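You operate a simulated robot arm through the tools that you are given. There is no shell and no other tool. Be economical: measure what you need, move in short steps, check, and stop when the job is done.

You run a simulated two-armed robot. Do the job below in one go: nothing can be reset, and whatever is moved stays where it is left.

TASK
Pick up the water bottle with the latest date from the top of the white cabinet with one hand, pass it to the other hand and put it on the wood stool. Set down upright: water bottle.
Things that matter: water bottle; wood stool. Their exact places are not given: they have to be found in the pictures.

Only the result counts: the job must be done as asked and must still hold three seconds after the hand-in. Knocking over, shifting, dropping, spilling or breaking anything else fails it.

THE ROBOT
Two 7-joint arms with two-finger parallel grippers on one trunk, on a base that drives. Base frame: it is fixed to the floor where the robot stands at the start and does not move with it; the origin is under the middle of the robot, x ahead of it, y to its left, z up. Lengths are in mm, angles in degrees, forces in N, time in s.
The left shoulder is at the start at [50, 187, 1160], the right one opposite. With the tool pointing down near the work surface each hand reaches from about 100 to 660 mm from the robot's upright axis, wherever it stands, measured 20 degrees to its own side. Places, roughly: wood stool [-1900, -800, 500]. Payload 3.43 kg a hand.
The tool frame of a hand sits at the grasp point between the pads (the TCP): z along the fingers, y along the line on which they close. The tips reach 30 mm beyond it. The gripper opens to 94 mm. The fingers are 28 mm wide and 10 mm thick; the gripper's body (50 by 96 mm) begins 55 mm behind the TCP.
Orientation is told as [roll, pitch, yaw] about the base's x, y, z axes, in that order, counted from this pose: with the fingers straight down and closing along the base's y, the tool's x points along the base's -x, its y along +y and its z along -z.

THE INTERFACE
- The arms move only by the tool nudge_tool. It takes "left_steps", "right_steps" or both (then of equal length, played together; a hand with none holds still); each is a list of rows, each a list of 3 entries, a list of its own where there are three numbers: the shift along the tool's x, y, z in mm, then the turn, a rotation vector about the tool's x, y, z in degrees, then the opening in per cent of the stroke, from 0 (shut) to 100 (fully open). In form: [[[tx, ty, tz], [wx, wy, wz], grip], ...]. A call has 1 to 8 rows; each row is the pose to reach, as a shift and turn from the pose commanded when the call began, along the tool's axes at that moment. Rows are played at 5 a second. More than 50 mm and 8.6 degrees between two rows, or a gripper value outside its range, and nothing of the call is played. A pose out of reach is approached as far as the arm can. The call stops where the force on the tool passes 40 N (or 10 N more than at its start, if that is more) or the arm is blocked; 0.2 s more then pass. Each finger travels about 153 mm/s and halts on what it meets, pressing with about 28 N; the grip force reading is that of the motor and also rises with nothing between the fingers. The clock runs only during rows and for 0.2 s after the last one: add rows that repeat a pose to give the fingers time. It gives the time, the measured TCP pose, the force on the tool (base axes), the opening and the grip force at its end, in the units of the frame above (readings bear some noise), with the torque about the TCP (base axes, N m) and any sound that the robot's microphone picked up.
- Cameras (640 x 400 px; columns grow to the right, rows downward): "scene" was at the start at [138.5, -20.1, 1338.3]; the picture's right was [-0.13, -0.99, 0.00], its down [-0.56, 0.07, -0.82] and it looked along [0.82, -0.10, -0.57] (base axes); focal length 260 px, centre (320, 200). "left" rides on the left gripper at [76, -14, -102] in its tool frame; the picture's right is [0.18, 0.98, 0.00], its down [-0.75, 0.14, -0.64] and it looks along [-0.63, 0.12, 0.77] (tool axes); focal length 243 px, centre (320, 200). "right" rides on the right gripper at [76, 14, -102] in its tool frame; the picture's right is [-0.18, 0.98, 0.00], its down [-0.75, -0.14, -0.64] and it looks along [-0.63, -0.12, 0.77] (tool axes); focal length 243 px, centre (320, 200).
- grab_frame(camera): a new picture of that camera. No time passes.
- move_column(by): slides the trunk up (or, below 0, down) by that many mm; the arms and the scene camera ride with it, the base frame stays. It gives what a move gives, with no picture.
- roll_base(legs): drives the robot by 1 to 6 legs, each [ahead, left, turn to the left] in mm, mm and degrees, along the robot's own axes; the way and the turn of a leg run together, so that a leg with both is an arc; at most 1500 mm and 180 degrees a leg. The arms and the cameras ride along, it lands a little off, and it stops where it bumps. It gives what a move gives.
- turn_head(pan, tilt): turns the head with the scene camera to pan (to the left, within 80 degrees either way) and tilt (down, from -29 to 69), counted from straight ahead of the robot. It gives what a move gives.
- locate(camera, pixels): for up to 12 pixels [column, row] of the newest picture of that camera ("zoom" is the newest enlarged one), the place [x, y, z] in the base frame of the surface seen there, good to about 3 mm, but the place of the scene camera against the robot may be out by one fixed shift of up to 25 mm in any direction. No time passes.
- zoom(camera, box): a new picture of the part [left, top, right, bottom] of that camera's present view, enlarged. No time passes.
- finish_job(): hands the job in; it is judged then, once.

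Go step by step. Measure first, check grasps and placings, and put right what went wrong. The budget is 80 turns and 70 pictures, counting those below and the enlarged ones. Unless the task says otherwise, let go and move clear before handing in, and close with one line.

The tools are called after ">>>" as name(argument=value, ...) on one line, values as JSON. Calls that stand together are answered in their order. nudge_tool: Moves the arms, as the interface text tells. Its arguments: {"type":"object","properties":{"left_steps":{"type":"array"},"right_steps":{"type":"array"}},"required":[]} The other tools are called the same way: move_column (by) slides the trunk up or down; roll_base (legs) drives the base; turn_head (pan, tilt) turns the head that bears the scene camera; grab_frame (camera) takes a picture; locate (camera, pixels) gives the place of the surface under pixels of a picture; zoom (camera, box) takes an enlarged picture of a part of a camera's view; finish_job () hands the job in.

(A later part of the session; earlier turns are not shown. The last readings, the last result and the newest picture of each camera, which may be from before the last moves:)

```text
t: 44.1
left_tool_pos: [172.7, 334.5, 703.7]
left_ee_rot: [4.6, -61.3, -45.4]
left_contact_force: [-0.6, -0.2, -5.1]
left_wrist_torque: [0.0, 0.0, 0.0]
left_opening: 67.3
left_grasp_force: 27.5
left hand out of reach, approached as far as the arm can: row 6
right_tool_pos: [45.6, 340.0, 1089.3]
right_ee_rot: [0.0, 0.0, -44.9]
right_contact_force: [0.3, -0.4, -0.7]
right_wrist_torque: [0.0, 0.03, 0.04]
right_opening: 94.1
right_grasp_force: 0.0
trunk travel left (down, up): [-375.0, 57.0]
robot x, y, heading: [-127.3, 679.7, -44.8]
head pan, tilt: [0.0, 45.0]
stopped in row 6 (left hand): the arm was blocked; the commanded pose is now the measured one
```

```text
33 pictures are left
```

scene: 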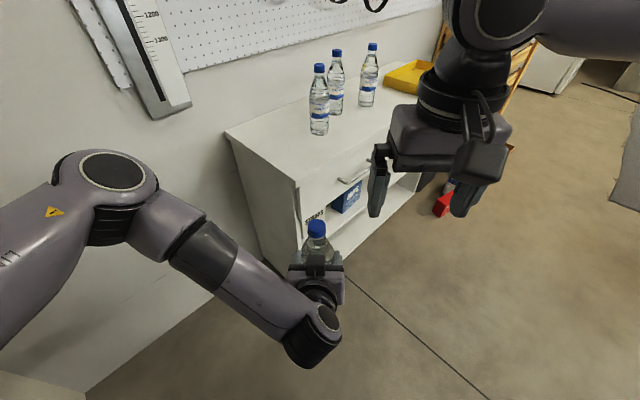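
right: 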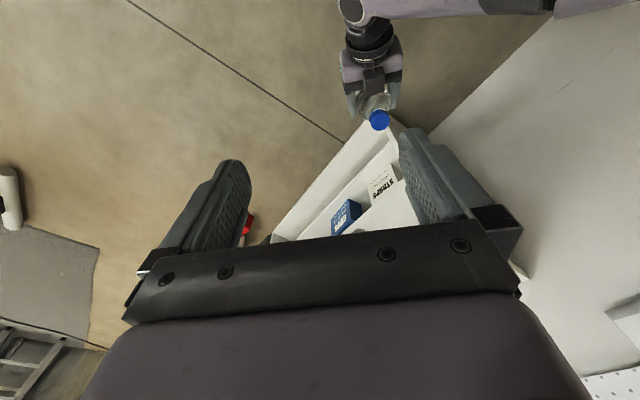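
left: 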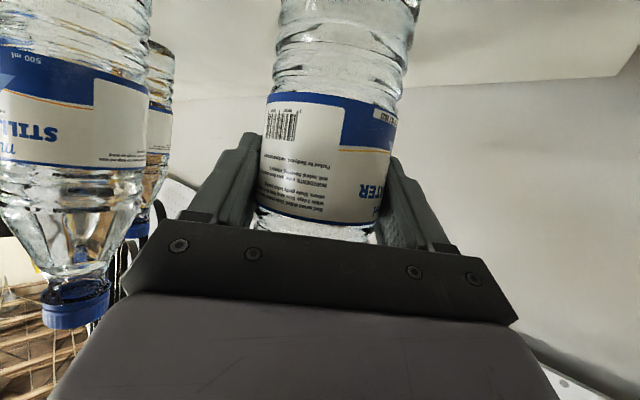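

The left arm was slightly blocked at the end (likely own torso). I ease it back a little and locate the cap.

>>> nudge_tool(left_steps=[[[-5, 10, 0], [-1.5, 0, 0], 0], [[-10, 25, 0], [-3, 0, 0], 0], [[-10, 25, 0], [-4, 0, 0], 0]])

>>> grab_frame(camera="right")

>>> grab_frame(camera="scene")

```text
t: 44.9
left_tool_pos: [189.1, 348.1, 714.1]
left_ee_rot: [8.3, -61.5, -45.3]
left_contact_force: [0.1, 0.7, -4.8]
left_wrist_torque: [0.01, 0.0, 0.03]
left_opening: 67.3
left_grasp_force: 27.4
right_tool_pos: [43.1, 339.2, 1091.1]
right_ee_rot: [-0.1, -0.1, -44.9]
right_contact_force: [-0.5, 0.2, 0.5]
right_wrist_torque: [-0.02, 0.01, 0.01]
right_opening: 94.1
right_grasp_force: 0.2
trunk travel left (down, up): [-375.0, 57.0]
robot x, y, heading: [-123.8, 680.3, -44.7]
head pan, tilt: [0.0, 45.0]
```

```text
32 pictures are left
```

right: 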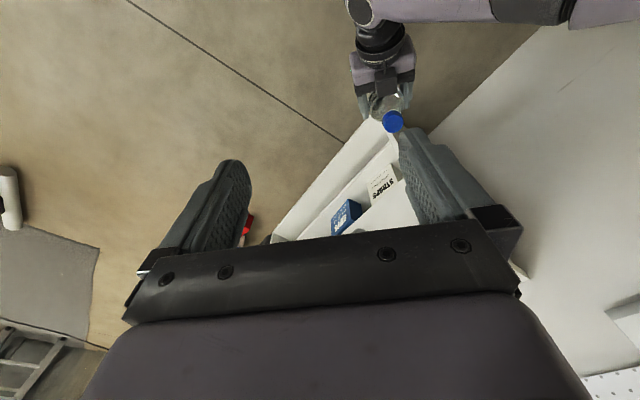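

```text
31 pictures are left
```

scene: 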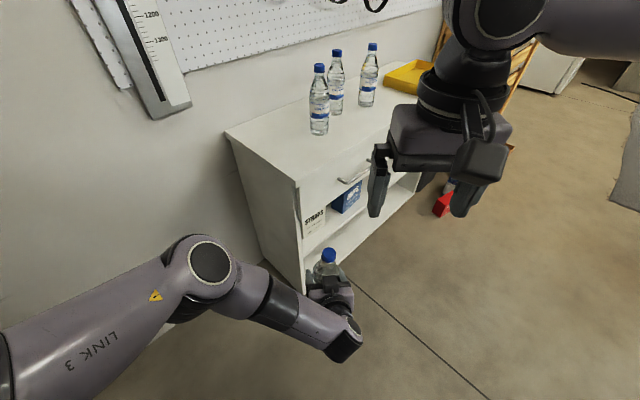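

Roll went the wrong way; I correct it with +8° about tool x.

>>> nudge_tool(left_steps=[[[0, 0, 0], [4, 0, 0], 0], [[0, 0, 0], [8.2, 0, 0], 0], [[0, 0, 0], [8.2, 0, 0], 0]])

>>> zoom(camera="right", box=[320, 0, 480, 140])

```text
t: 45.7
left_tool_pos: [189.0, 346.6, 714.1]
left_ee_rot: [-0.1, -61.4, -45.3]
left_contact_force: [-0.1, -0.5, -5.0]
left_wrist_torque: [-0.01, 0.02, 0.0]
left_opening: 67.1
left_grasp_force: 27.9
right_tool_pos: [44.4, 339.2, 1089.9]
right_ee_rot: [0.1, 0.0, -44.8]
right_contact_force: [0.8, -0.3, -1.0]
right_wrist_torque: [-0.04, -0.01, 0.01]
right_opening: 93.7
right_grasp_force: 0.2
trunk travel left (down, up): [-375.0, 57.0]
robot x, y, heading: [-129.4, 678.1, -44.9]
head pan, tilt: [0.0, 45.0]
```

```text
2.86 times, centred on (400, 70) of right
```

zoom: 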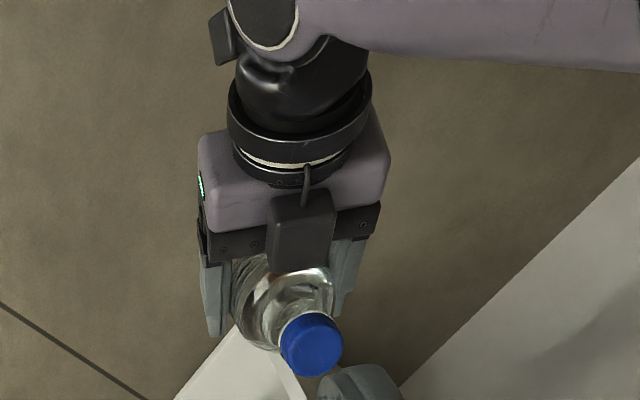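

>>> locate(camera="zoom", pixels=[[310, 320], [312, 340], [310, 372], [285, 348], [340, 345], [300, 225], [290, 265], [440, 25], [280, 15], [300, 120]])

```text
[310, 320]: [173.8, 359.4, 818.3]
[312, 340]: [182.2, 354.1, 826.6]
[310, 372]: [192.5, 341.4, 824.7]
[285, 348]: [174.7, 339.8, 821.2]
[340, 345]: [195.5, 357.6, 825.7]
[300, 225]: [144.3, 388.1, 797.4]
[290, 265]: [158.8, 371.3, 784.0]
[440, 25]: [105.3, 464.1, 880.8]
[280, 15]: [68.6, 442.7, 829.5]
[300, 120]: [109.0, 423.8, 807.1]
```

Cap centre ≈(185,349), top 826. I bring the right hand down and over it, stopping with tips ~35 mm above.

>>> nudge_tool(right_steps=[[[0, 0, 45], [0, 0, 0], 100], [[0, 0, 90], [0, 0, 0], 100], [[-19, 21, 112], [0, 0, 0], 100], [[-38, 42, 134], [0, 0, 0], 100], [[-57, 64, 156], [0, 0, 0], 100], [[-76, 85, 178], [0, 0, 0], 100], [[-94, 106, 200], [0, 0, 0], 100]])

>>> grab_frame(camera="right")

>>> grab_frame(camera="scene")

```text
t: 47.3
left_tool_pos: [188.8, 348.1, 713.3]
left_ee_rot: [0.0, -61.4, -45.3]
left_contact_force: [0.0, 0.9, -4.9]
left_wrist_torque: [0.02, -0.01, -0.02]
left_opening: 67.1
left_grasp_force: 28.3
right_tool_pos: [45.5, 288.7, 954.2]
right_ee_rot: [0.0, -0.1, -44.8]
right_contact_force: [-0.1, -0.8, 0.2]
right_wrist_torque: [0.02, -0.01, -0.02]
right_opening: 93.8
right_grasp_force: 0.0
right hand out of reach, approached as far as the arm can: row 2, 3, 4, 5, 6, 7
trunk travel left (down, up): [-375.0, 57.0]
robot x, y, heading: [-132.8, 679.6, -44.9]
head pan, tilt: [0.0, 45.0]
```

```text
29 pictures are left
```

right: 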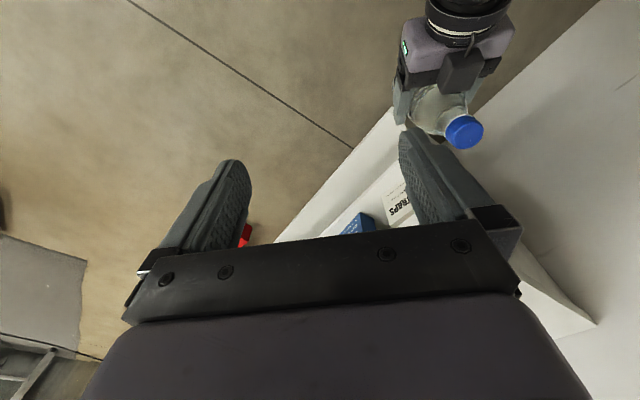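

```text
28 pictures are left
```

scene: 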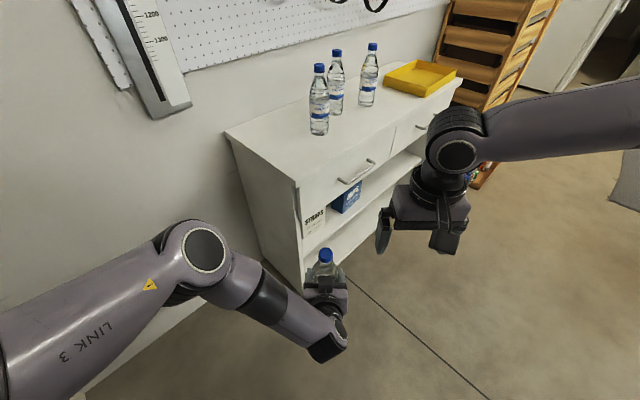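

The right hand stops short again; I try again from this lower pose, in smaller steps.

>>> nudge_tool(right_steps=[[[-10, 20, 15], [0, 0, 0], 100], [[-20, 40, 30], [0, 0, 0], 100], [[-29, 60, 45], [0, 0, 0], 100], [[-38, 80, 60], [0, 0, 0], 100]])

```text
t: 48.3
left_tool_pos: [189.2, 347.7, 713.8]
left_ee_rot: [0.1, -61.5, -45.2]
left_contact_force: [-0.3, 0.0, -5.4]
left_wrist_torque: [0.02, 0.0, -0.03]
left_opening: 67.3
left_grasp_force: 28.5
right_tool_pos: [45.1, 287.6, 950.1]
right_ee_rot: [0.1, -0.1, -44.8]
right_contact_force: [-0.6, -0.2, -0.1]
right_wrist_torque: [0.0, -0.01, 0.05]
right_opening: 93.9
right_grasp_force: 0.1
right hand out of reach, approached as far as the arm can: row 1, 2, 3, 4
trunk travel left (down, up): [-375.0, 57.0]
robot x, y, heading: [-124.4, 680.8, -44.8]
head pan, tilt: [0.0, 45.0]
```

Stuck at a joint limit. I test whether a counter-clockwise wrist turn frees it.

>>> nudge_tool(right_steps=[[[0, 0, 0], [0, 0, -8], 100], [[-5, 10, 8], [0, 0, -16], 100], [[-10, 20, 15], [0, 0, -24], 100], [[-18, 40, 25], [0, 0, -32], 100], [[-25, 60, 35], [0, 0, -40], 100]])

```text
t: 49.5
left_tool_pos: [189.8, 348.1, 713.5]
left_ee_rot: [0.1, -61.4, -45.2]
left_contact_force: [0.8, 0.0, -5.0]
left_wrist_torque: [0.02, 0.02, 0.0]
left_opening: 67.2
left_grasp_force: 27.9
right_tool_pos: [41.3, 291.7, 946.9]
right_ee_rot: [-0.1, -0.1, -4.7]
right_contact_force: [0.1, -0.4, 0.5]
right_wrist_torque: [0.0, -0.01, 0.0]
right_opening: 94.0
right_grasp_force: 0.1
right hand out of reach, approached as far as the arm can: row 2, 3, 4, 5
trunk travel left (down, up): [-375.0, 57.0]
robot x, y, heading: [-128.6, 680.7, -44.9]
head pan, tilt: [0.0, 45.0]
```

Wrist yaw isn't the limit, straight-down is simply awkward here. I'll use a 45° tilted right grip coming from the right-rear over the cap: first turn 15° more, then tilt.

>>> nudge_tool(right_steps=[[[0, 0, 0], [0, 0, -7.5], 100], [[0, 0, 0], [0, 0, -15], 100]])

>>> nudge_tool(right_steps=[[[0, 0, 0], [0, -7.5, 0], 100], [[0, 0, 0], [0, -15, 0], 100], [[0, 0, 0], [0, -22.5, 0], 100], [[0, 0, 0], [0, -30, 0], 100], [[0, 0, 0], [0, -37.5, 0], 100], [[0, 0, 0], [0, -45, 0], 100]])

>>> grab_frame(camera="right")

>>> grab_frame(camera="scene")

```text
t: 50.1
left_tool_pos: [189.1, 348.5, 714.1]
left_ee_rot: [0.0, -61.4, -45.3]
left_contact_force: [0.7, 0.6, -4.4]
left_wrist_torque: [0.02, -0.04, 0.01]
left_opening: 67.4
left_grasp_force: 27.8
right_tool_pos: [41.8, 291.2, 947.7]
right_ee_rot: [0.0, 0.0, 10.4]
right_contact_force: [-0.5, 0.9, -1.1]
right_wrist_torque: [-0.04, 0.02, 0.01]
right_opening: 94.1
right_grasp_force: 0.1
trunk travel left (down, up): [-375.0, 57.0]
robot x, y, heading: [-128.2, 683.4, -44.8]
head pan, tilt: [0.0, 45.0]
```

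```text
t: 51.5
left_tool_pos: [188.6, 348.7, 713.0]
left_ee_rot: [0.2, -61.4, -45.4]
left_contact_force: [0.2, 0.5, -4.5]
left_wrist_torque: [0.01, -0.02, 0.02]
left_opening: 67.2
left_grasp_force: 27.9
right_tool_pos: [41.6, 290.4, 948.7]
right_ee_rot: [0.0, -45.2, 10.2]
right_contact_force: [-0.5, 0.3, -0.1]
right_wrist_torque: [0.01, 0.01, 0.01]
right_opening: 94.3
right_grasp_force: 0.1
trunk travel left (down, up): [-375.0, 57.0]
robot x, y, heading: [-129.5, 679.1, -44.8]
head pan, tilt: [0.0, 45.0]
```

```text
27 pictures are left
```

right: 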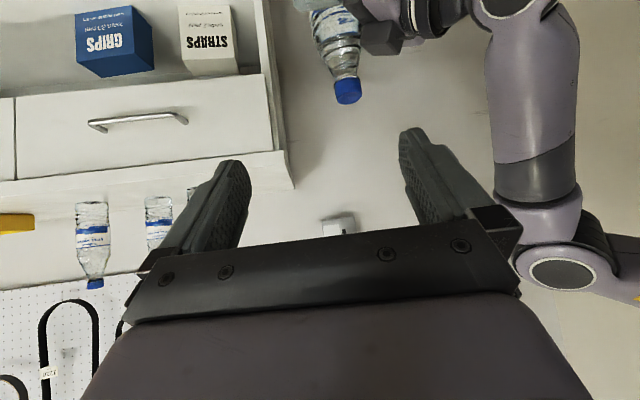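

```text
26 pictures are left
```

scene: 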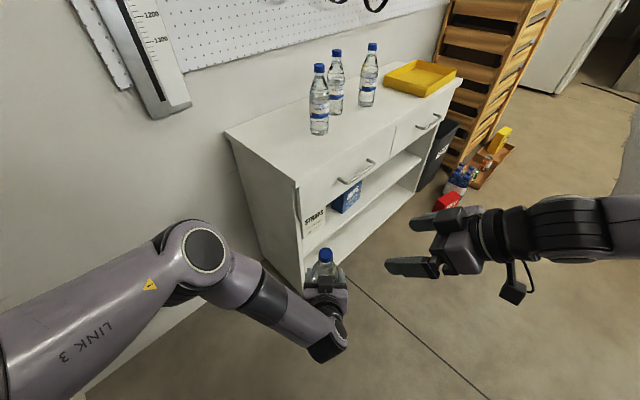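

Now the tilted hand faces the cap at right view (348,90). I locate cap and the left forearm.

>>> locate(camera="right", pixels=[[348, 98], [347, 90], [346, 82], [336, 92], [360, 90], [378, 40], [492, 60], [492, 130], [492, 180], [540, 200], [430, 20]])

```text
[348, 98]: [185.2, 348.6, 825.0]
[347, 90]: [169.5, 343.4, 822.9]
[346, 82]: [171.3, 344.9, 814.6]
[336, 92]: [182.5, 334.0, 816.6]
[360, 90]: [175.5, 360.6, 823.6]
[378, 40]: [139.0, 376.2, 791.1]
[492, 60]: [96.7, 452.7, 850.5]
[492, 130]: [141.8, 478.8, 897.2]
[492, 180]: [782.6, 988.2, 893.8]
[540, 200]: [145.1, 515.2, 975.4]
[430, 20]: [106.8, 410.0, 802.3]
```

Cap axis (184,348). I move to a pre-grasp 70 mm short along the fingers, half open.

>>> nudge_tool(right_steps=[[[-5, 10, 42], [0, 0, 0], 80], [[-10, 21, 84], [0, 0, 0], 65], [[-15, 31, 126], [0, 0, 0], 65]])

>>> grab_frame(camera="right")

>>> grab_frame(camera="scene")

```text
t: 52.3
left_tool_pos: [189.2, 348.6, 715.1]
left_ee_rot: [0.2, -61.4, -45.2]
left_contact_force: [0.2, 0.7, -5.0]
left_wrist_torque: [0.01, -0.01, 0.01]
left_opening: 67.1
left_grasp_force: 28.5
right_tool_pos: [98.5, 318.7, 907.2]
right_ee_rot: [0.0, -44.9, 10.3]
right_contact_force: [-0.3, -1.2, -0.3]
right_wrist_torque: [0.02, 0.0, 0.0]
right_opening: 61.4
right_grasp_force: 0.0
right hand out of reach, approached as far as the arm can: row 2, 3
trunk travel left (down, up): [-375.0, 57.0]
robot x, y, heading: [-128.6, 680.2, -44.8]
head pan, tilt: [0.0, 45.0]
```

```text
25 pictures are left
```

right: 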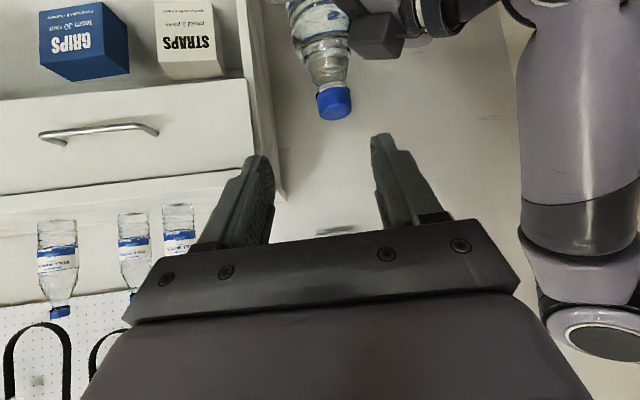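

```text
24 pictures are left
```

scene: 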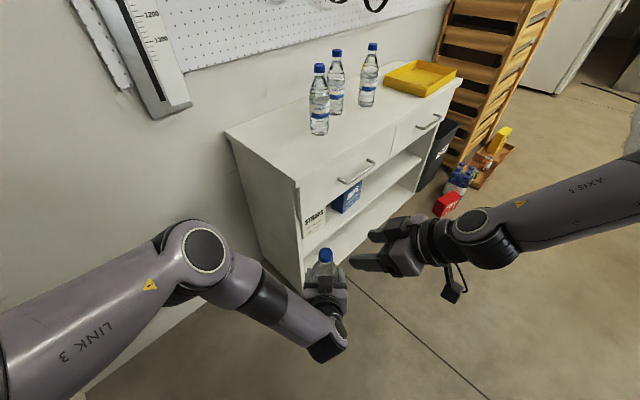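

Blocked again inward at about 416 ahead/97 right of centre. I probe which directions are the limiting ones with small excursions.

>>> nudge_tool(right_steps=[[[-17, 17, 17], [0, 0, 0], 65], [[0, 0, 0], [0, 0, 0], 65], [[21, 0, 21], [0, 0, 0], 65], [[0, 0, 0], [0, 0, 0], 65], [[-12, -25, 12], [0, 0, 0], 65], [[0, 0, 0], [0, 0, 0], 65], [[0, 0, 0], [0, -6, 0], 65], [[0, 0, 0], [0, 0, 0], 65]])

```text
t: 54.1
left_tool_pos: [189.3, 348.0, 714.8]
left_ee_rot: [0.1, -61.5, -45.3]
left_contact_force: [0.6, -0.1, -5.1]
left_wrist_torque: [-0.02, -0.02, -0.01]
left_opening: 67.0
left_grasp_force: 28.3
right_tool_pos: [95.5, 315.9, 905.9]
right_ee_rot: [-0.1, -45.0, 10.4]
right_contact_force: [0.1, 0.7, 0.6]
right_wrist_torque: [0.04, -0.01, -0.01]
right_opening: 61.1
right_grasp_force: 0.0
right hand out of reach, approached as far as the arm can: row 1, 3, 5
trunk travel left (down, up): [-375.0, 57.0]
robot x, y, heading: [-127.0, 677.8, -44.5]
head pan, tilt: [0.0, 45.0]
```

Left, down and forward all count as out of reach, as if the arm were extended. I look at the right arm itself.

>>> turn_head(pan=-50, tilt=35)

>>> grab_frame(camera="scene")

```text
t: 55.3
left_tool_pos: [189.7, 347.7, 714.5]
left_ee_rot: [0.1, -61.4, -45.3]
left_contact_force: [0.5, -0.5, -5.0]
left_wrist_torque: [-0.05, -0.01, 0.02]
left_opening: 67.5
left_grasp_force: 27.6
right_tool_pos: [95.7, 315.7, 906.1]
right_ee_rot: [-0.1, -45.0, 10.3]
right_contact_force: [-0.4, -0.1, 0.7]
right_wrist_torque: [-0.03, -0.03, 0.0]
right_opening: 61.1
right_grasp_force: 0.1
trunk travel left (down, up): [-375.0, 57.0]
robot x, y, heading: [-127.1, 678.8, -44.8]
head pan, tilt: [-50.0, 35.0]
```

```text
23 pictures are left
```

scene: 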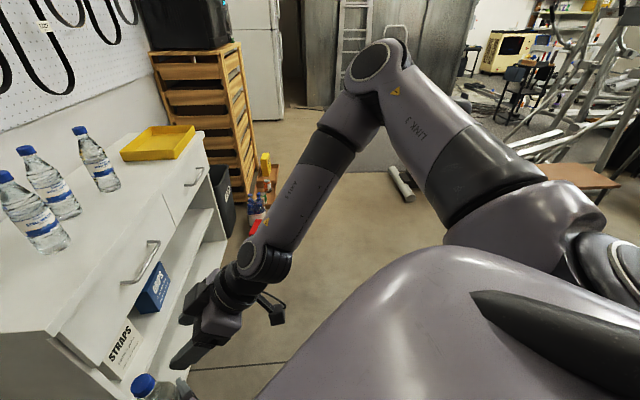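

The right elbow has ended up high, a bad arm branch. I'll withdraw to the right, turn to face forward, then reach out low as the left arm did.

>>> nudge_tool(right_steps=[[[8, -10, -12], [5.5, 0, 5.5], 65], [[16, -20, -24], [11, 0, 11], 65], [[24, -30, -36], [16.6, 0, 16.6], 65], [[32, -40, -48], [22.2, 0, 22.2], 65], [[40, -50, -60], [27.7, 0, 27.7], 65], [[48, -60, -72], [33.3, 0, 33.3], 65], [[56, -70, -83], [38.9, 0, 38.9], 65]])

```text
t: 56.9
left_tool_pos: [189.8, 347.7, 713.9]
left_ee_rot: [0.2, -61.4, -45.3]
left_contact_force: [-0.1, -0.6, -5.6]
left_wrist_torque: [-0.02, -0.01, 0.02]
left_opening: 67.2
left_grasp_force: 27.9
right_tool_pos: [10.9, 228.0, 926.7]
right_ee_rot: [-0.1, -45.0, -44.9]
right_contact_force: [0.3, -0.4, -0.1]
right_wrist_torque: [0.02, 0.0, 0.01]
right_opening: 60.9
right_grasp_force: 0.0
trunk travel left (down, up): [-375.0, 57.0]
robot x, y, heading: [-127.3, 678.6, -44.7]
head pan, tilt: [-50.0, 35.0]
```

>>> nudge_tool(right_steps=[[[-10, 0, 32], [0, 0, 0], 65], [[-21, 0, 64], [0, 0, 0], 65], [[-31, 0, 96], [0, 0, 0], 65], [[-42, 0, 127], [0, 0, 0], 65], [[-42, 30, 127], [0, 0, 0], 65], [[-42, 60, 127], [0, 0, 0], 65]])

>>> grab_frame(camera="scene")

```text
t: 58.3
left_tool_pos: [189.3, 347.4, 713.1]
left_ee_rot: [0.1, -61.3, -45.3]
left_contact_force: [0.1, 0.3, -5.1]
left_wrist_torque: [0.0, -0.05, -0.01]
left_opening: 67.1
left_grasp_force: 28.2
right_tool_pos: [87.0, 170.3, 918.8]
right_ee_rot: [0.0, -45.1, -44.7]
right_contact_force: [0.6, 0.5, 0.9]
right_wrist_torque: [0.01, 0.0, -0.02]
right_opening: 60.9
right_grasp_force: 0.1
right hand out of reach, approached as far as the arm can: row 3, 4, 5, 6
trunk travel left (down, up): [-375.0, 57.0]
robot x, y, heading: [-124.9, 681.6, -44.7]
head pan, tilt: [-50.0, 35.0]
```

```text
22 pictures are left
```

scene: 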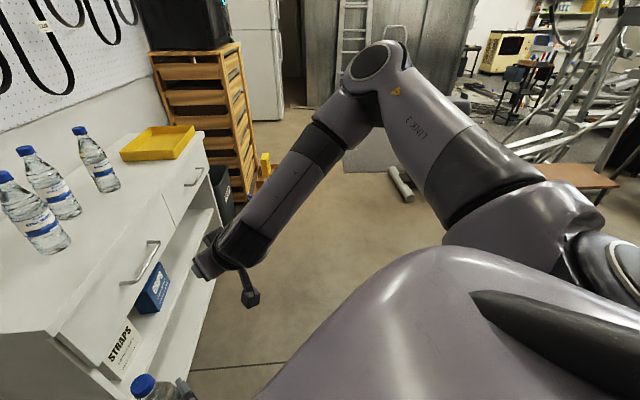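

The right elbow sits fixed, so I'll bring the bottle to where the right hand can reach instead: raise it, shift right, and yaw the left hand inward. The right hand steps aside first.

>>> nudge_tool(right_steps=[[[-15, -20, -15], [0, 0, 0], 65], [[-30, -40, -30], [0, 0, 0], 65], [[-42, -60, -42], [0, 0, 0], 65]])

>>> nudge_tool(left_steps=[[[-16, -16, -12], [5.85, 0, 3.2], 0], [[-31, -32, -24], [11.7, 0, 6.4], 0], [[-47, -48, -36], [17.5, 0, 9.6], 0], [[-62, -64, -48], [23.4, 0, 12.8], 0], [[-78, -80, -60], [29.2, 0, 16], 0], [[-93, -96, -71], [35.1, 0, 19.2], 0]])

>>> turn_head(pan=-15, tilt=45)

>>> grab_frame(camera="scene")

```text
t: 59.1
left_tool_pos: [189.8, 346.4, 713.4]
left_ee_rot: [0.0, -61.4, -45.5]
left_contact_force: [-0.2, 0.4, -4.8]
left_wrist_torque: [0.01, -0.03, -0.01]
left_opening: 67.4
left_grasp_force: 28.2
right_tool_pos: [44.6, 124.1, 977.8]
right_ee_rot: [-0.1, -45.0, -44.7]
right_contact_force: [-0.2, 0.8, 1.2]
right_wrist_torque: [0.01, 0.0, 0.01]
right_opening: 61.0
right_grasp_force: 0.1
trunk travel left (down, up): [-375.0, 57.0]
robot x, y, heading: [-128.3, 680.8, -44.8]
head pan, tilt: [-50.0, 35.0]
```

```text
t: 60.5
left_tool_pos: [132.0, 284.9, 840.5]
left_ee_rot: [1.4, -58.9, -74.9]
left_contact_force: [0.2, 0.2, -5.0]
left_wrist_torque: [-0.01, 0.02, -0.01]
left_opening: 67.2
left_grasp_force: 28.1
left hand out of reach, approached as far as the arm can: row 1, 2, 3, 4, 5, 6
right_tool_pos: [45.7, 124.0, 976.3]
right_ee_rot: [0.0, -45.0, -44.8]
right_contact_force: [0.1, 0.3, 0.8]
right_wrist_torque: [-0.05, -0.01, -0.02]
right_opening: 61.2
right_grasp_force: 0.0
trunk travel left (down, up): [-375.0, 57.0]
robot x, y, heading: [-124.7, 680.3, -45.1]
head pan, tilt: [-50.0, 35.0]
```

```text
t: 61.5
left_tool_pos: [132.7, 282.9, 847.0]
left_ee_rot: [1.4, -59.4, -74.8]
left_contact_force: [-0.2, -0.5, -5.8]
left_wrist_torque: [0.0, 0.0, -0.02]
left_opening: 67.3
left_grasp_force: 28.4
right_tool_pos: [45.8, 126.4, 976.4]
right_ee_rot: [0.0, -45.0, -44.8]
right_contact_force: [-0.5, 0.0, 0.7]
right_wrist_torque: [-0.03, 0.0, 0.0]
right_opening: 60.7
right_grasp_force: 0.1
trunk travel left (down, up): [-375.0, 57.0]
robot x, y, heading: [-129.2, 682.5, -44.8]
head pan, tilt: [-15.0, 45.0]
```

```text
21 pictures are left
```

scene: 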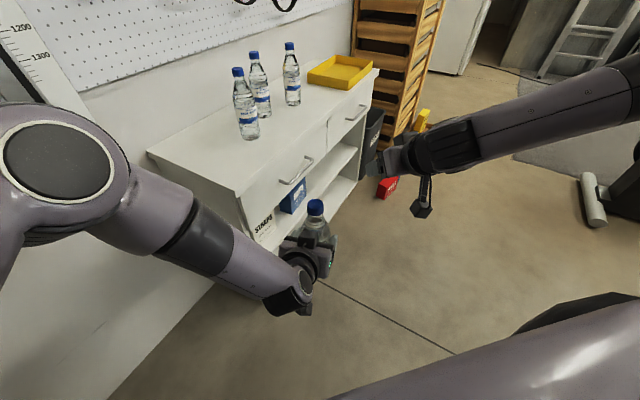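

The bottle is now at about 466 ahead, 100 right, cap near z 953, within the right hand's range. I check the cap from the right camera.

>>> grab_frame(camera="right")

```text
20 pictures are left
```

right: 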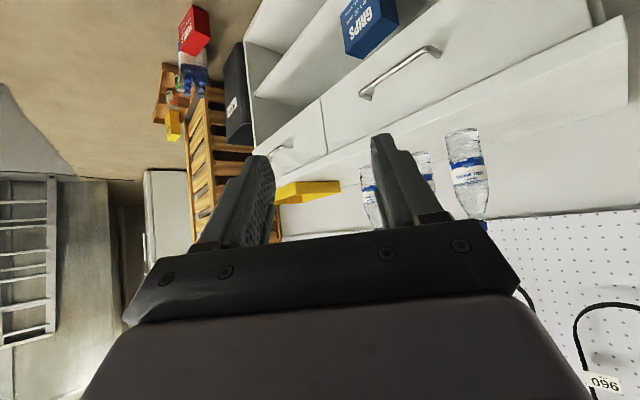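

Cap is out of view; I back the right hand off, then swing it left with 20° inward yaw to a pre-grasp behind the cap.

>>> nudge_tool(right_steps=[[[17, 0, -36], [0, 0, 0], 65], [[34, 0, -72], [0, 0, 0], 65], [[50, 0, -108], [0, 0, 0], 65], [[50, 37, -108], [-3.5, 0, -3.5], 65], [[50, 74, -108], [-7, 0, -7], 65], [[50, 111, -108], [-10.6, 0, -10.6], 65], [[50, 149, -108], [-14.1, 0, -14.1], 65]])

>>> grab_frame(camera="right")

>>> grab_frame(camera="scene")

```text
t: 63.1
left_tool_pos: [134.4, 280.9, 850.0]
left_ee_rot: [1.4, -59.8, -74.6]
left_contact_force: [-0.3, -0.2, -5.4]
left_wrist_torque: [0.01, 0.01, 0.0]
left_opening: 67.3
left_grasp_force: 28.1
right_tool_pos: [70.0, 311.5, 1020.8]
right_ee_rot: [0.0, -45.0, -24.7]
right_contact_force: [0.1, 0.3, -0.1]
right_wrist_torque: [-0.02, -0.02, -0.02]
right_opening: 61.1
right_grasp_force: 0.0
right hand out of reach, approached as far as the arm can: row 3, 4
trunk travel left (down, up): [-375.0, 57.0]
robot x, y, heading: [-130.5, 681.5, -44.5]
head pan, tilt: [-15.0, 45.0]
```

```text
19 pictures are left
```

right: 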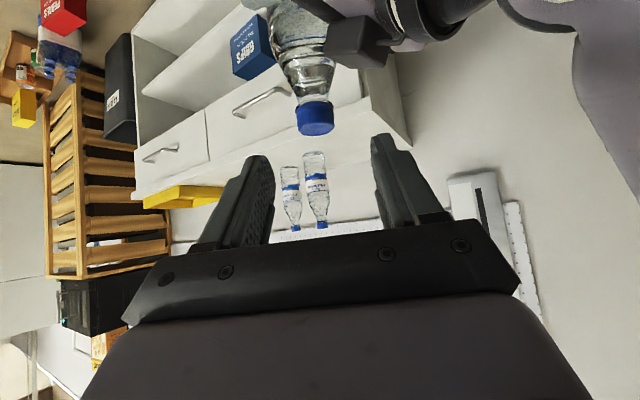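

```text
18 pictures are left
```

scene: 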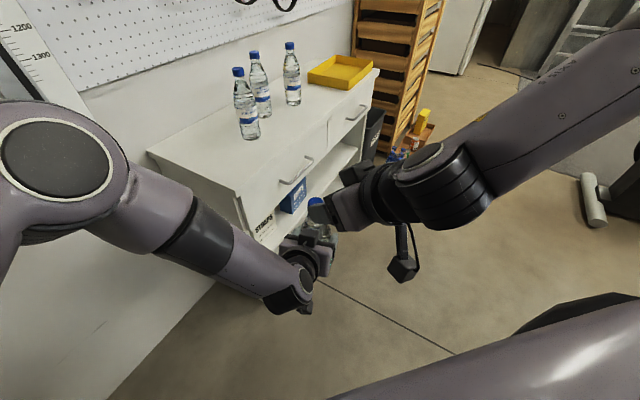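

Excellent: the cap (315,118) lies ahead between the right fingers. I locate it precisely.

>>> locate(camera="right", pixels=[[315, 116], [298, 118], [333, 116], [314, 103], [317, 130], [360, 40], [340, 55], [306, 60]])

```text
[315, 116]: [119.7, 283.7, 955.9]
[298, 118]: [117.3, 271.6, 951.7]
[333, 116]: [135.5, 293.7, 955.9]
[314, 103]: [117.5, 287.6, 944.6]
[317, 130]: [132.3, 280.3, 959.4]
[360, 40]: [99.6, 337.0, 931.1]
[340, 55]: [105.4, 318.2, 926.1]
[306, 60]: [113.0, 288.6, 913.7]
```

Cap axis (129,281), top 960. I advance 94 mm along the fingers.

>>> nudge_tool(right_steps=[[[0, -1, 25], [0, 0, 0], 65], [[0, -2, 50], [0, 0, 0], 65], [[0, -3, 72], [0, 0, 0], 65], [[0, -3, 94], [0, 0, 0], 65]])

>>> grab_frame(camera="right")

```text
t: 64.1
left_tool_pos: [132.6, 280.7, 849.5]
left_ee_rot: [1.4, -59.9, -74.9]
left_contact_force: [-0.4, -0.6, -4.6]
left_wrist_torque: [-0.01, 0.02, 0.01]
left_opening: 67.2
left_grasp_force: 28.2
right_tool_pos: [117.9, 272.6, 961.7]
right_ee_rot: [-0.1, -45.1, -24.7]
right_contact_force: [-0.3, 1.4, 0.5]
right_wrist_torque: [-0.01, -0.03, 0.0]
right_opening: 61.2
right_grasp_force: 0.1
right hand out of reach, approached as far as the arm can: row 3, 4
trunk travel left (down, up): [-375.0, 57.0]
robot x, y, heading: [-124.8, 679.1, -44.4]
head pan, tilt: [-15.0, 45.0]
```

```text
17 pictures are left
```

right: 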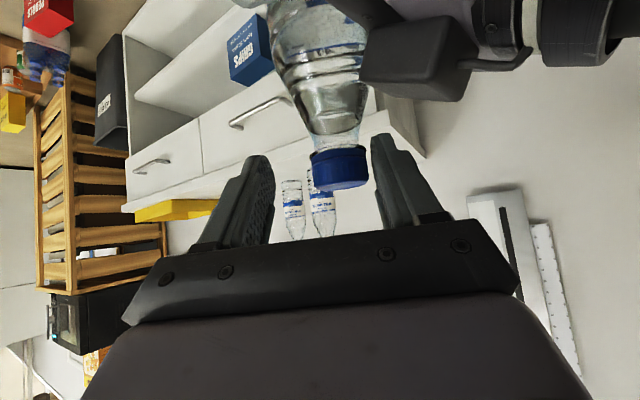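

Right hand stopped about 14 mm short (inward) at (118,273,962). I move the bottle that bit toward it with the left hand.

>>> nudge_tool(left_steps=[[[-4, -5, 0], [0, 0, 0], 0], [[-8, -10, 0], [0, 0, 0], 0], [[-10, -14, 1], [0, 0, 0], 0], [[-10, -14, 1], [0, 0, 0], 0]])

>>> grab_frame(camera="right")

>>> locate(camera="right", pixels=[[325, 180], [338, 165], [311, 165], [340, 185], [365, 165], [345, 180]])

```text
t: 65.1
left_tool_pos: [114.5, 273.9, 855.4]
left_ee_rot: [1.6, -59.5, -75.7]
left_contact_force: [-0.8, -0.3, -4.4]
left_wrist_torque: [-0.01, 0.01, 0.0]
left_opening: 67.1
left_grasp_force: 27.9
right_tool_pos: [117.4, 272.6, 963.5]
right_ee_rot: [-0.1, -45.0, -24.8]
right_contact_force: [0.1, 0.6, -0.7]
right_wrist_torque: [-0.03, 0.0, 0.03]
right_opening: 61.2
right_grasp_force: 0.0
trunk travel left (down, up): [-375.0, 57.0]
robot x, y, heading: [-127.4, 680.9, -44.8]
head pan, tilt: [-15.0, 45.0]
```

```text
16 pictures are left
```

right: 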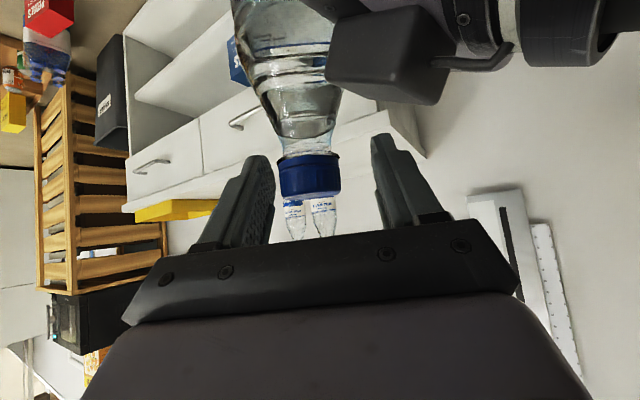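

```text
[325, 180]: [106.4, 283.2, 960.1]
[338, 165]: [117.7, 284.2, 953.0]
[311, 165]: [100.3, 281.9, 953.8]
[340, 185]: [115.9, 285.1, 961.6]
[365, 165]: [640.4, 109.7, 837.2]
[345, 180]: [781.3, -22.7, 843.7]
```

Cap now within reach but offset ~5 mm to −Y and ~9 mm in tool x. I fine-adjust the right hand.

>>> nudge_tool(right_steps=[[[4, -3, 0], [0, 0, 0], 65], [[8, -5, 0], [0, 0, 0], 65], [[8, -5, 0], [0, 0, 0], 65]])

>>> grab_frame(camera="right")

```text
t: 65.9
left_tool_pos: [114.2, 271.5, 857.5]
left_ee_rot: [1.4, -59.7, -75.7]
left_contact_force: [0.1, -0.1, -6.1]
left_wrist_torque: [-0.02, 0.01, 0.0]
left_opening: 67.3
left_grasp_force: 27.8
right_tool_pos: [110.0, 271.2, 955.8]
right_ee_rot: [-0.1, -45.0, -24.8]
right_contact_force: [0.1, 0.2, 0.2]
right_wrist_torque: [-0.02, 0.02, -0.02]
right_opening: 61.1
right_grasp_force: 0.1
trunk travel left (down, up): [-375.0, 57.0]
robot x, y, heading: [-129.7, 682.9, -44.9]
head pan, tilt: [-15.0, 45.0]
```

```text
15 pictures are left
```

right: 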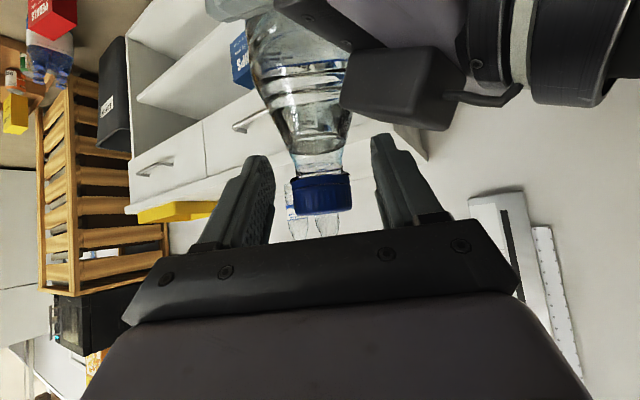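

Cap (322,190) centred between the fingers. Closing the right gripper.

>>> nudge_tool(right_steps=[[[0, 0, 0], [0, 0, 0], 45], [[0, 0, 0], [0, 0, 0], 30], [[0, 0, 0], [0, 0, 0], 10], [[0, 0, 0], [0, 0, 0], 0], [[0, 0, 0], [0, 0, 0], 0]])

>>> grab_frame(camera="right")

```text
t: 67.1
left_tool_pos: [114.4, 272.5, 857.7]
left_ee_rot: [1.7, -59.8, -75.7]
left_contact_force: [-1.6, -0.6, -9.8]
left_wrist_torque: [-0.29, 0.22, 0.17]
left_opening: 67.1
left_grasp_force: 27.2
right_tool_pos: [111.4, 270.3, 956.1]
right_ee_rot: [0.0, -45.1, -24.8]
right_contact_force: [-0.1, 1.7, 4.8]
right_wrist_torque: [0.43, -0.35, -0.18]
right_opening: 35.7
right_grasp_force: 27.5
trunk travel left (down, up): [-375.0, 57.0]
robot x, y, heading: [-129.5, 681.4, -44.7]
head pan, tilt: [-15.0, 45.0]
```

```text
14 pictures are left
```

right: 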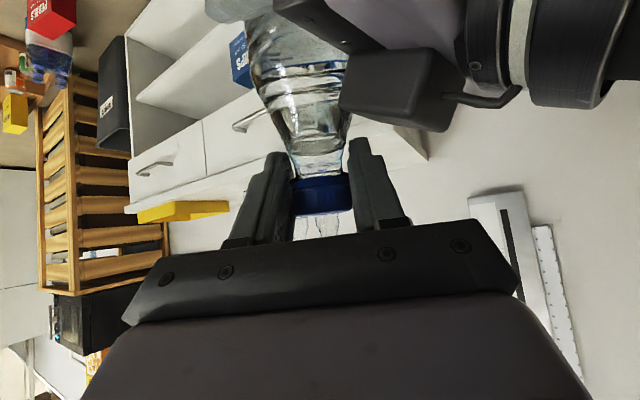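

Right grip holds at 35.7 mm with 27.5 N. I release with the left hand and withdraw it back and slightly down.

>>> nudge_tool(left_steps=[[[0, 0, 0], [0, 0, 0], 50], [[0, 0, 0], [0, 0, 0], 100], [[0, 0, 0], [0, 0, 0], 100], [[16, 0, -20], [0, 0, 0], 100], [[33, 0, -40], [0, 0, 0], 100], [[50, 0, -58], [0, 0, 0], 100], [[67, 0, -77], [0, 0, 0], 100], [[90, 0, -104], [0, 0, 0], 100]])

>>> grab_frame(camera="scene")

```text
t: 68.9
left_tool_pos: [87.4, 366.0, 848.9]
left_ee_rot: [1.7, -59.3, -74.6]
left_contact_force: [0.6, 0.0, 0.7]
left_wrist_torque: [0.02, 0.0, 0.0]
left_opening: 94.4
left_grasp_force: 0.1
left hand out of reach, approached as far as the arm can: row 6, 7, 8
right_tool_pos: [111.5, 270.9, 955.7]
right_ee_rot: [0.0, -44.9, -24.8]
right_contact_force: [0.8, 0.2, -0.2]
right_wrist_torque: [0.03, 0.03, -0.01]
right_opening: 35.5
right_grasp_force: 28.2
trunk travel left (down, up): [-375.0, 57.0]
robot x, y, heading: [-131.3, 680.3, -45.0]
head pan, tilt: [-15.0, 45.0]
```

```text
13 pictures are left
```

scene: 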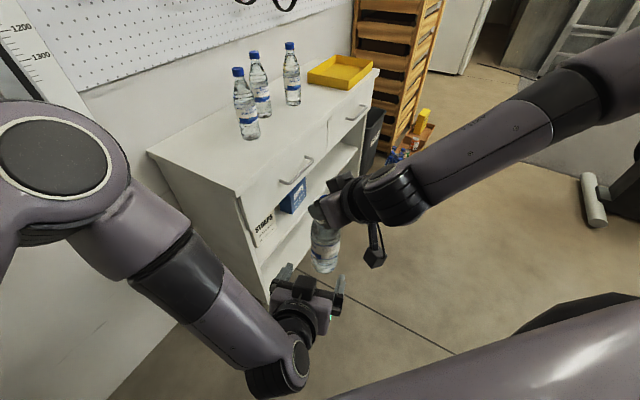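

The bottle hangs from the right hand at (325,245). I move the left hand well aside.

>>> nudge_tool(left_steps=[[[0, 35, 0], [0, 0, 0], 100], [[0, 70, 0], [0, 0, 0], 100], [[-20, 105, -10], [0, 0, 0], 100], [[-40, 140, -20], [0, 0, 0], 100], [[-40, 140, -20], [0, 0, 0], 100]])

>>> turn_head(pan=-80, tilt=20)

>>> grab_frame(camera="scene")

```text
t: 70.1
left_tool_pos: [149.0, 378.1, 915.4]
left_ee_rot: [-3.1, -58.2, -68.5]
left_contact_force: [0.1, 0.2, -0.4]
left_wrist_torque: [0.0, 0.02, 0.01]
left_opening: 94.1
left_grasp_force: 0.1
left hand out of reach, approached as far as the arm can: row 1, 2, 3, 4, 5
right_tool_pos: [110.7, 271.0, 954.9]
right_ee_rot: [0.0, -45.0, -24.7]
right_contact_force: [-0.5, -0.8, -0.2]
right_wrist_torque: [0.02, 0.03, -0.02]
right_opening: 35.5
right_grasp_force: 27.4
trunk travel left (down, up): [-375.0, 57.0]
robot x, y, heading: [-126.4, 682.0, -44.7]
head pan, tilt: [-15.0, 45.0]
```

```text
t: 71.5
left_tool_pos: [151.8, 375.0, 923.2]
left_ee_rot: [-2.3, -59.4, -69.0]
left_contact_force: [-0.9, -0.3, -1.1]
left_wrist_torque: [0.01, -0.02, -0.01]
left_opening: 94.0
left_grasp_force: 0.1
right_tool_pos: [110.1, 269.9, 954.8]
right_ee_rot: [0.0, -45.0, -24.9]
right_contact_force: [-0.6, 0.2, 1.2]
right_wrist_torque: [-0.01, 0.03, 0.03]
right_opening: 35.5
right_grasp_force: 28.4
trunk travel left (down, up): [-375.0, 57.0]
robot x, y, heading: [-127.0, 681.3, -44.9]
head pan, tilt: [-80.0, 20.0]
```

```text
12 pictures are left
```

scene: 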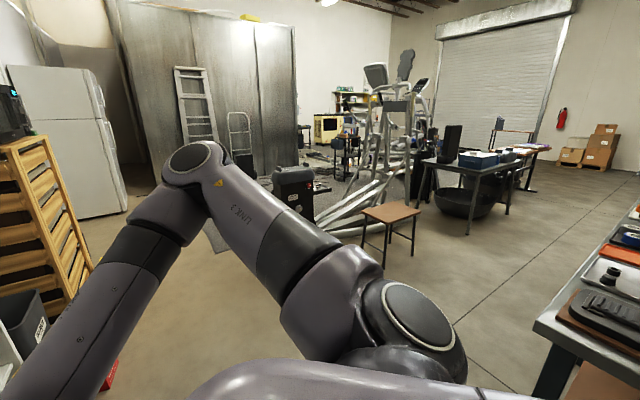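

The right hand's reading shows no weight, so I check that it still holds the bottle. The wood stool is visible at (390,215).

>>> grab_frame(camera="right")

>>> locate(camera="scene", pixels=[[390, 203], [363, 208], [387, 224], [421, 213], [395, 204], [392, 214], [300, 225], [540, 330], [480, 160], [320, 210], [365, 265], [440, 180]])

```text
11 pictures are left
```

right: 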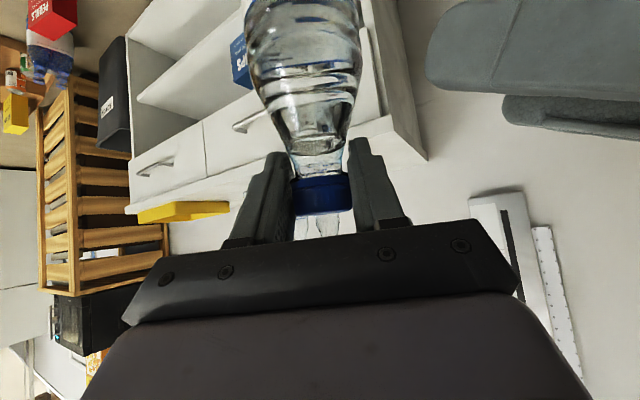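

```text
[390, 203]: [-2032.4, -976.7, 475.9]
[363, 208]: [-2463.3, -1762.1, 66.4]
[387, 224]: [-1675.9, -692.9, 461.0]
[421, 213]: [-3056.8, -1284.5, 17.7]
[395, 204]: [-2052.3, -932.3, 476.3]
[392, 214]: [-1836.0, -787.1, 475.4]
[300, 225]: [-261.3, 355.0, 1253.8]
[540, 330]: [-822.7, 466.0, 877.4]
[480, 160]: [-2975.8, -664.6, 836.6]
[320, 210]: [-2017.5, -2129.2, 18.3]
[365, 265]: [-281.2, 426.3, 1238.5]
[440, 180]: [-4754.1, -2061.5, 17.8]
```

Bottle is firmly in the right gripper (force is evidently tared). I move the right hand outward/right to a roomier carrying pose, turning it to face ahead.

>>> nudge_tool(right_steps=[[[-2, -29, 0], [2.8, 0, 2.8], 0], [[-5, -58, -1], [5.6, 0, 5.6], 0], [[-7, -88, -1], [8.5, 0, 8.5], 0], [[-10, -117, -1], [11.3, 0, 11.3], 0], [[-12, -146, -2], [14.1, 0, 14.1], 0]])

>>> roll_base(legs=[[0, -400, 0], [0, 0, -60]])

>>> turn_head(pan=-30, tilt=25)

>>> grab_frame(camera="scene")

```text
t: 72.7
left_tool_pos: [152.7, 371.2, 928.0]
left_ee_rot: [-2.6, -59.9, -68.8]
left_contact_force: [0.6, 0.5, 0.7]
left_wrist_torque: [0.0, 0.0, 0.0]
left_opening: 93.7
left_grasp_force: 0.1
right_tool_pos: [52.8, 134.3, 965.1]
right_ee_rot: [0.0, -45.1, -44.9]
right_contact_force: [-0.2, -0.6, -5.4]
right_wrist_torque: [0.0, 0.01, -0.02]
right_opening: 35.6
right_grasp_force: 27.6
trunk travel left (down, up): [-375.0, 57.0]
robot x, y, heading: [-124.8, 677.7, -44.8]
head pan, tilt: [-80.0, 20.0]
```

```text
t: 79.5
left_tool_pos: [-553.6, 0.3, 934.2]
left_ee_rot: [-2.5, -60.7, -130.7]
left_contact_force: [0.3, -0.2, 0.1]
left_wrist_torque: [-0.01, -0.03, -0.02]
left_opening: 93.9
left_grasp_force: 0.0
right_tool_pos: [-807.9, -21.2, 964.8]
right_ee_rot: [0.0, -45.0, -106.7]
right_contact_force: [0.2, 0.2, -4.6]
right_wrist_torque: [0.01, 0.0, -0.03]
right_opening: 35.4
right_grasp_force: 28.1
trunk travel left (down, up): [-375.0, 57.0]
robot x, y, heading: [-409.3, 394.2, -106.7]
head pan, tilt: [-80.0, 20.0]
```

```text
t: 80.7
left_tool_pos: [-552.9, -2.2, 934.5]
left_ee_rot: [-2.9, -60.7, -130.3]
left_contact_force: [-0.2, -0.6, -0.7]
left_wrist_torque: [-0.01, 0.02, -0.02]
left_opening: 93.8
left_grasp_force: 0.1
right_tool_pos: [-806.0, -21.4, 965.1]
right_ee_rot: [0.1, -45.0, -106.7]
right_contact_force: [-0.6, -0.1, -5.1]
right_wrist_torque: [0.01, 0.0, -0.01]
right_opening: 35.5
right_grasp_force: 27.5
trunk travel left (down, up): [-375.0, 57.0]
robot x, y, heading: [-414.3, 397.2, -106.8]
head pan, tilt: [-30.0, 25.0]
```

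```text
10 pictures are left
```

scene: 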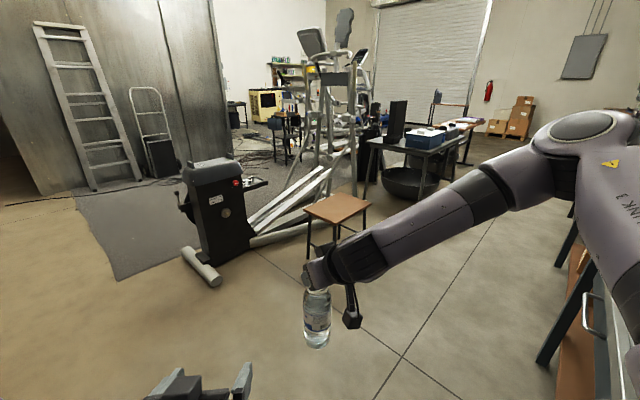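

Bottle hangs upright (317,320), 5 N. The stool top is at (338,207), next to an exercise machine. I locate its corners.

>>> locate(camera="scene", pixels=[[338, 195], [307, 208], [338, 221], [369, 204], [338, 207], [230, 255], [217, 284], [300, 228], [260, 238], [575, 320], [545, 360], [400, 200]])

```text
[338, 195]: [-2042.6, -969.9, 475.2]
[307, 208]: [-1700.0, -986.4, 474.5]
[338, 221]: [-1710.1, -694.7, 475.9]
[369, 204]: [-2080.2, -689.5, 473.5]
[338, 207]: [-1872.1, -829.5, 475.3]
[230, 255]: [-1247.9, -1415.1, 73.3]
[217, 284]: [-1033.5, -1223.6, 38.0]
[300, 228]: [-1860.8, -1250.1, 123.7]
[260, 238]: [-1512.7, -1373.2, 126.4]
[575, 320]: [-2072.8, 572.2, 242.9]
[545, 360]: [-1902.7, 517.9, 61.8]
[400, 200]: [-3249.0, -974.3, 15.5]
```

Stool top spans x −1700…−2080, y −690…−990 (z≈460). I'll come from its +y side facing −y: forward, square up, then slide right well short of it.

>>> roll_base(legs=[[550, 0, 0], [0, 0, 16.8], [40, -1040, 0]])

>>> turn_head(pan=-25, tilt=50)

>>> grab_frame(camera="scene")

```text
t: 93.9
left_tool_pos: [-1628.1, -611.5, 933.6]
left_ee_rot: [-2.9, -60.7, -112.6]
left_contact_force: [-0.2, -0.1, 0.0]
left_wrist_torque: [0.03, 0.02, 0.01]
left_opening: 94.0
left_grasp_force: 0.0
right_tool_pos: [-1861.8, -705.8, 964.9]
right_ee_rot: [0.0, -45.0, -89.2]
right_contact_force: [0.1, 0.1, -5.4]
right_wrist_torque: [0.01, 0.05, -0.02]
right_opening: 34.9
right_grasp_force: 27.8
trunk travel left (down, up): [-375.0, 57.0]
robot x, y, heading: [-1611.8, -193.1, -89.3]
head pan, tilt: [-30.0, 25.0]
```

```text
t: 94.8
left_tool_pos: [-1627.1, -612.6, 934.9]
left_ee_rot: [-3.0, -60.8, -112.6]
left_contact_force: [-1.0, -0.4, 0.3]
left_wrist_torque: [-0.02, 0.0, -0.01]
left_opening: 94.1
left_grasp_force: 0.0
right_tool_pos: [-1864.4, -706.8, 964.9]
right_ee_rot: [0.0, -45.0, -89.3]
right_contact_force: [0.0, 0.1, -5.6]
right_wrist_torque: [-0.01, 0.02, -0.01]
right_opening: 35.3
right_grasp_force: 27.8
trunk travel left (down, up): [-375.0, 57.0]
robot x, y, heading: [-1611.0, -191.2, -89.2]
head pan, tilt: [-25.0, 50.0]
```

```text
9 pictures are left
```

scene: 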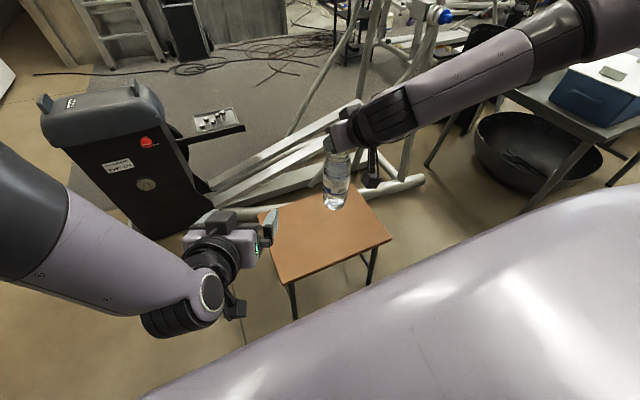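

Near the stool now. I measure its corners here: near edge (285,288)–(390,240).

>>> locate(camera="scene", pixels=[[281, 278], [388, 238], [262, 215], [358, 192], [320, 230], [335, 206], [337, 175], [332, 262], [345, 158]])

>>> grab_frame(camera="right")

```text
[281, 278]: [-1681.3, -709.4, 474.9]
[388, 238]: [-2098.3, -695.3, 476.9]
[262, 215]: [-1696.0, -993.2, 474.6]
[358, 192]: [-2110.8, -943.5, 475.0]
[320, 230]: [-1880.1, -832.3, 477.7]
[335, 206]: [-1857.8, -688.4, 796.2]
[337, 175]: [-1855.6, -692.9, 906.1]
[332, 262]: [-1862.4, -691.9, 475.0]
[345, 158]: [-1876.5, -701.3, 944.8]
```

```text
8 pictures are left
```

right: 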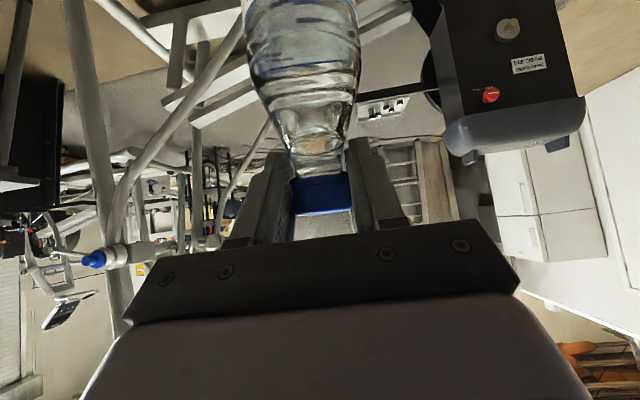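

The bottle is about 30 mm inside the near edge (y≈−692), so I drive 75 mm further in, then lower the trunk 280 mm (gap ≈305).

>>> roll_base(legs=[[75, 0, 0]])

>>> move_column(by=-280)

>>> grab_frame(camera="scene")

```text
t: 95.8
left_tool_pos: [-1625.9, -688.4, 934.2]
left_ee_rot: [-3.0, -60.7, -112.6]
left_contact_force: [0.2, 0.4, -0.1]
left_wrist_torque: [0.03, 0.01, 0.0]
left_opening: 94.1
left_grasp_force: 0.1
right_tool_pos: [-1861.7, -782.0, 964.1]
right_ee_rot: [0.0, -45.0, -89.2]
right_contact_force: [0.2, -1.3, -5.2]
right_wrist_torque: [-0.01, 0.0, -0.02]
right_opening: 35.4
right_grasp_force: 28.2
trunk travel left (down, up): [-375.0, 57.0]
robot x, y, heading: [-1615.8, -269.5, -89.2]
head pan, tilt: [-25.0, 50.0]
```

```text
t: 98.6
left_tool_pos: [-1626.3, -686.8, 655.3]
left_ee_rot: [-3.1, -60.7, -112.5]
left_contact_force: [-1.1, -1.0, -0.1]
left_wrist_torque: [0.04, -0.01, 0.0]
left_opening: 93.9
left_grasp_force: 0.1
right_tool_pos: [-1862.6, -781.9, 684.7]
right_ee_rot: [0.1, -45.0, -89.2]
right_contact_force: [0.0, 0.6, -5.1]
right_wrist_torque: [0.03, 0.02, -0.03]
right_opening: 35.4
right_grasp_force: 27.8
trunk travel left (down, up): [-95.0, 337.0]
robot x, y, heading: [-1610.7, -267.4, -89.2]
head pan, tilt: [-25.0, 50.0]
```

```text
7 pictures are left
```

scene: 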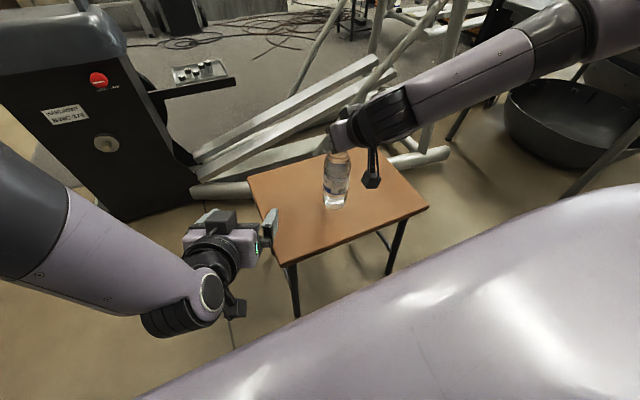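

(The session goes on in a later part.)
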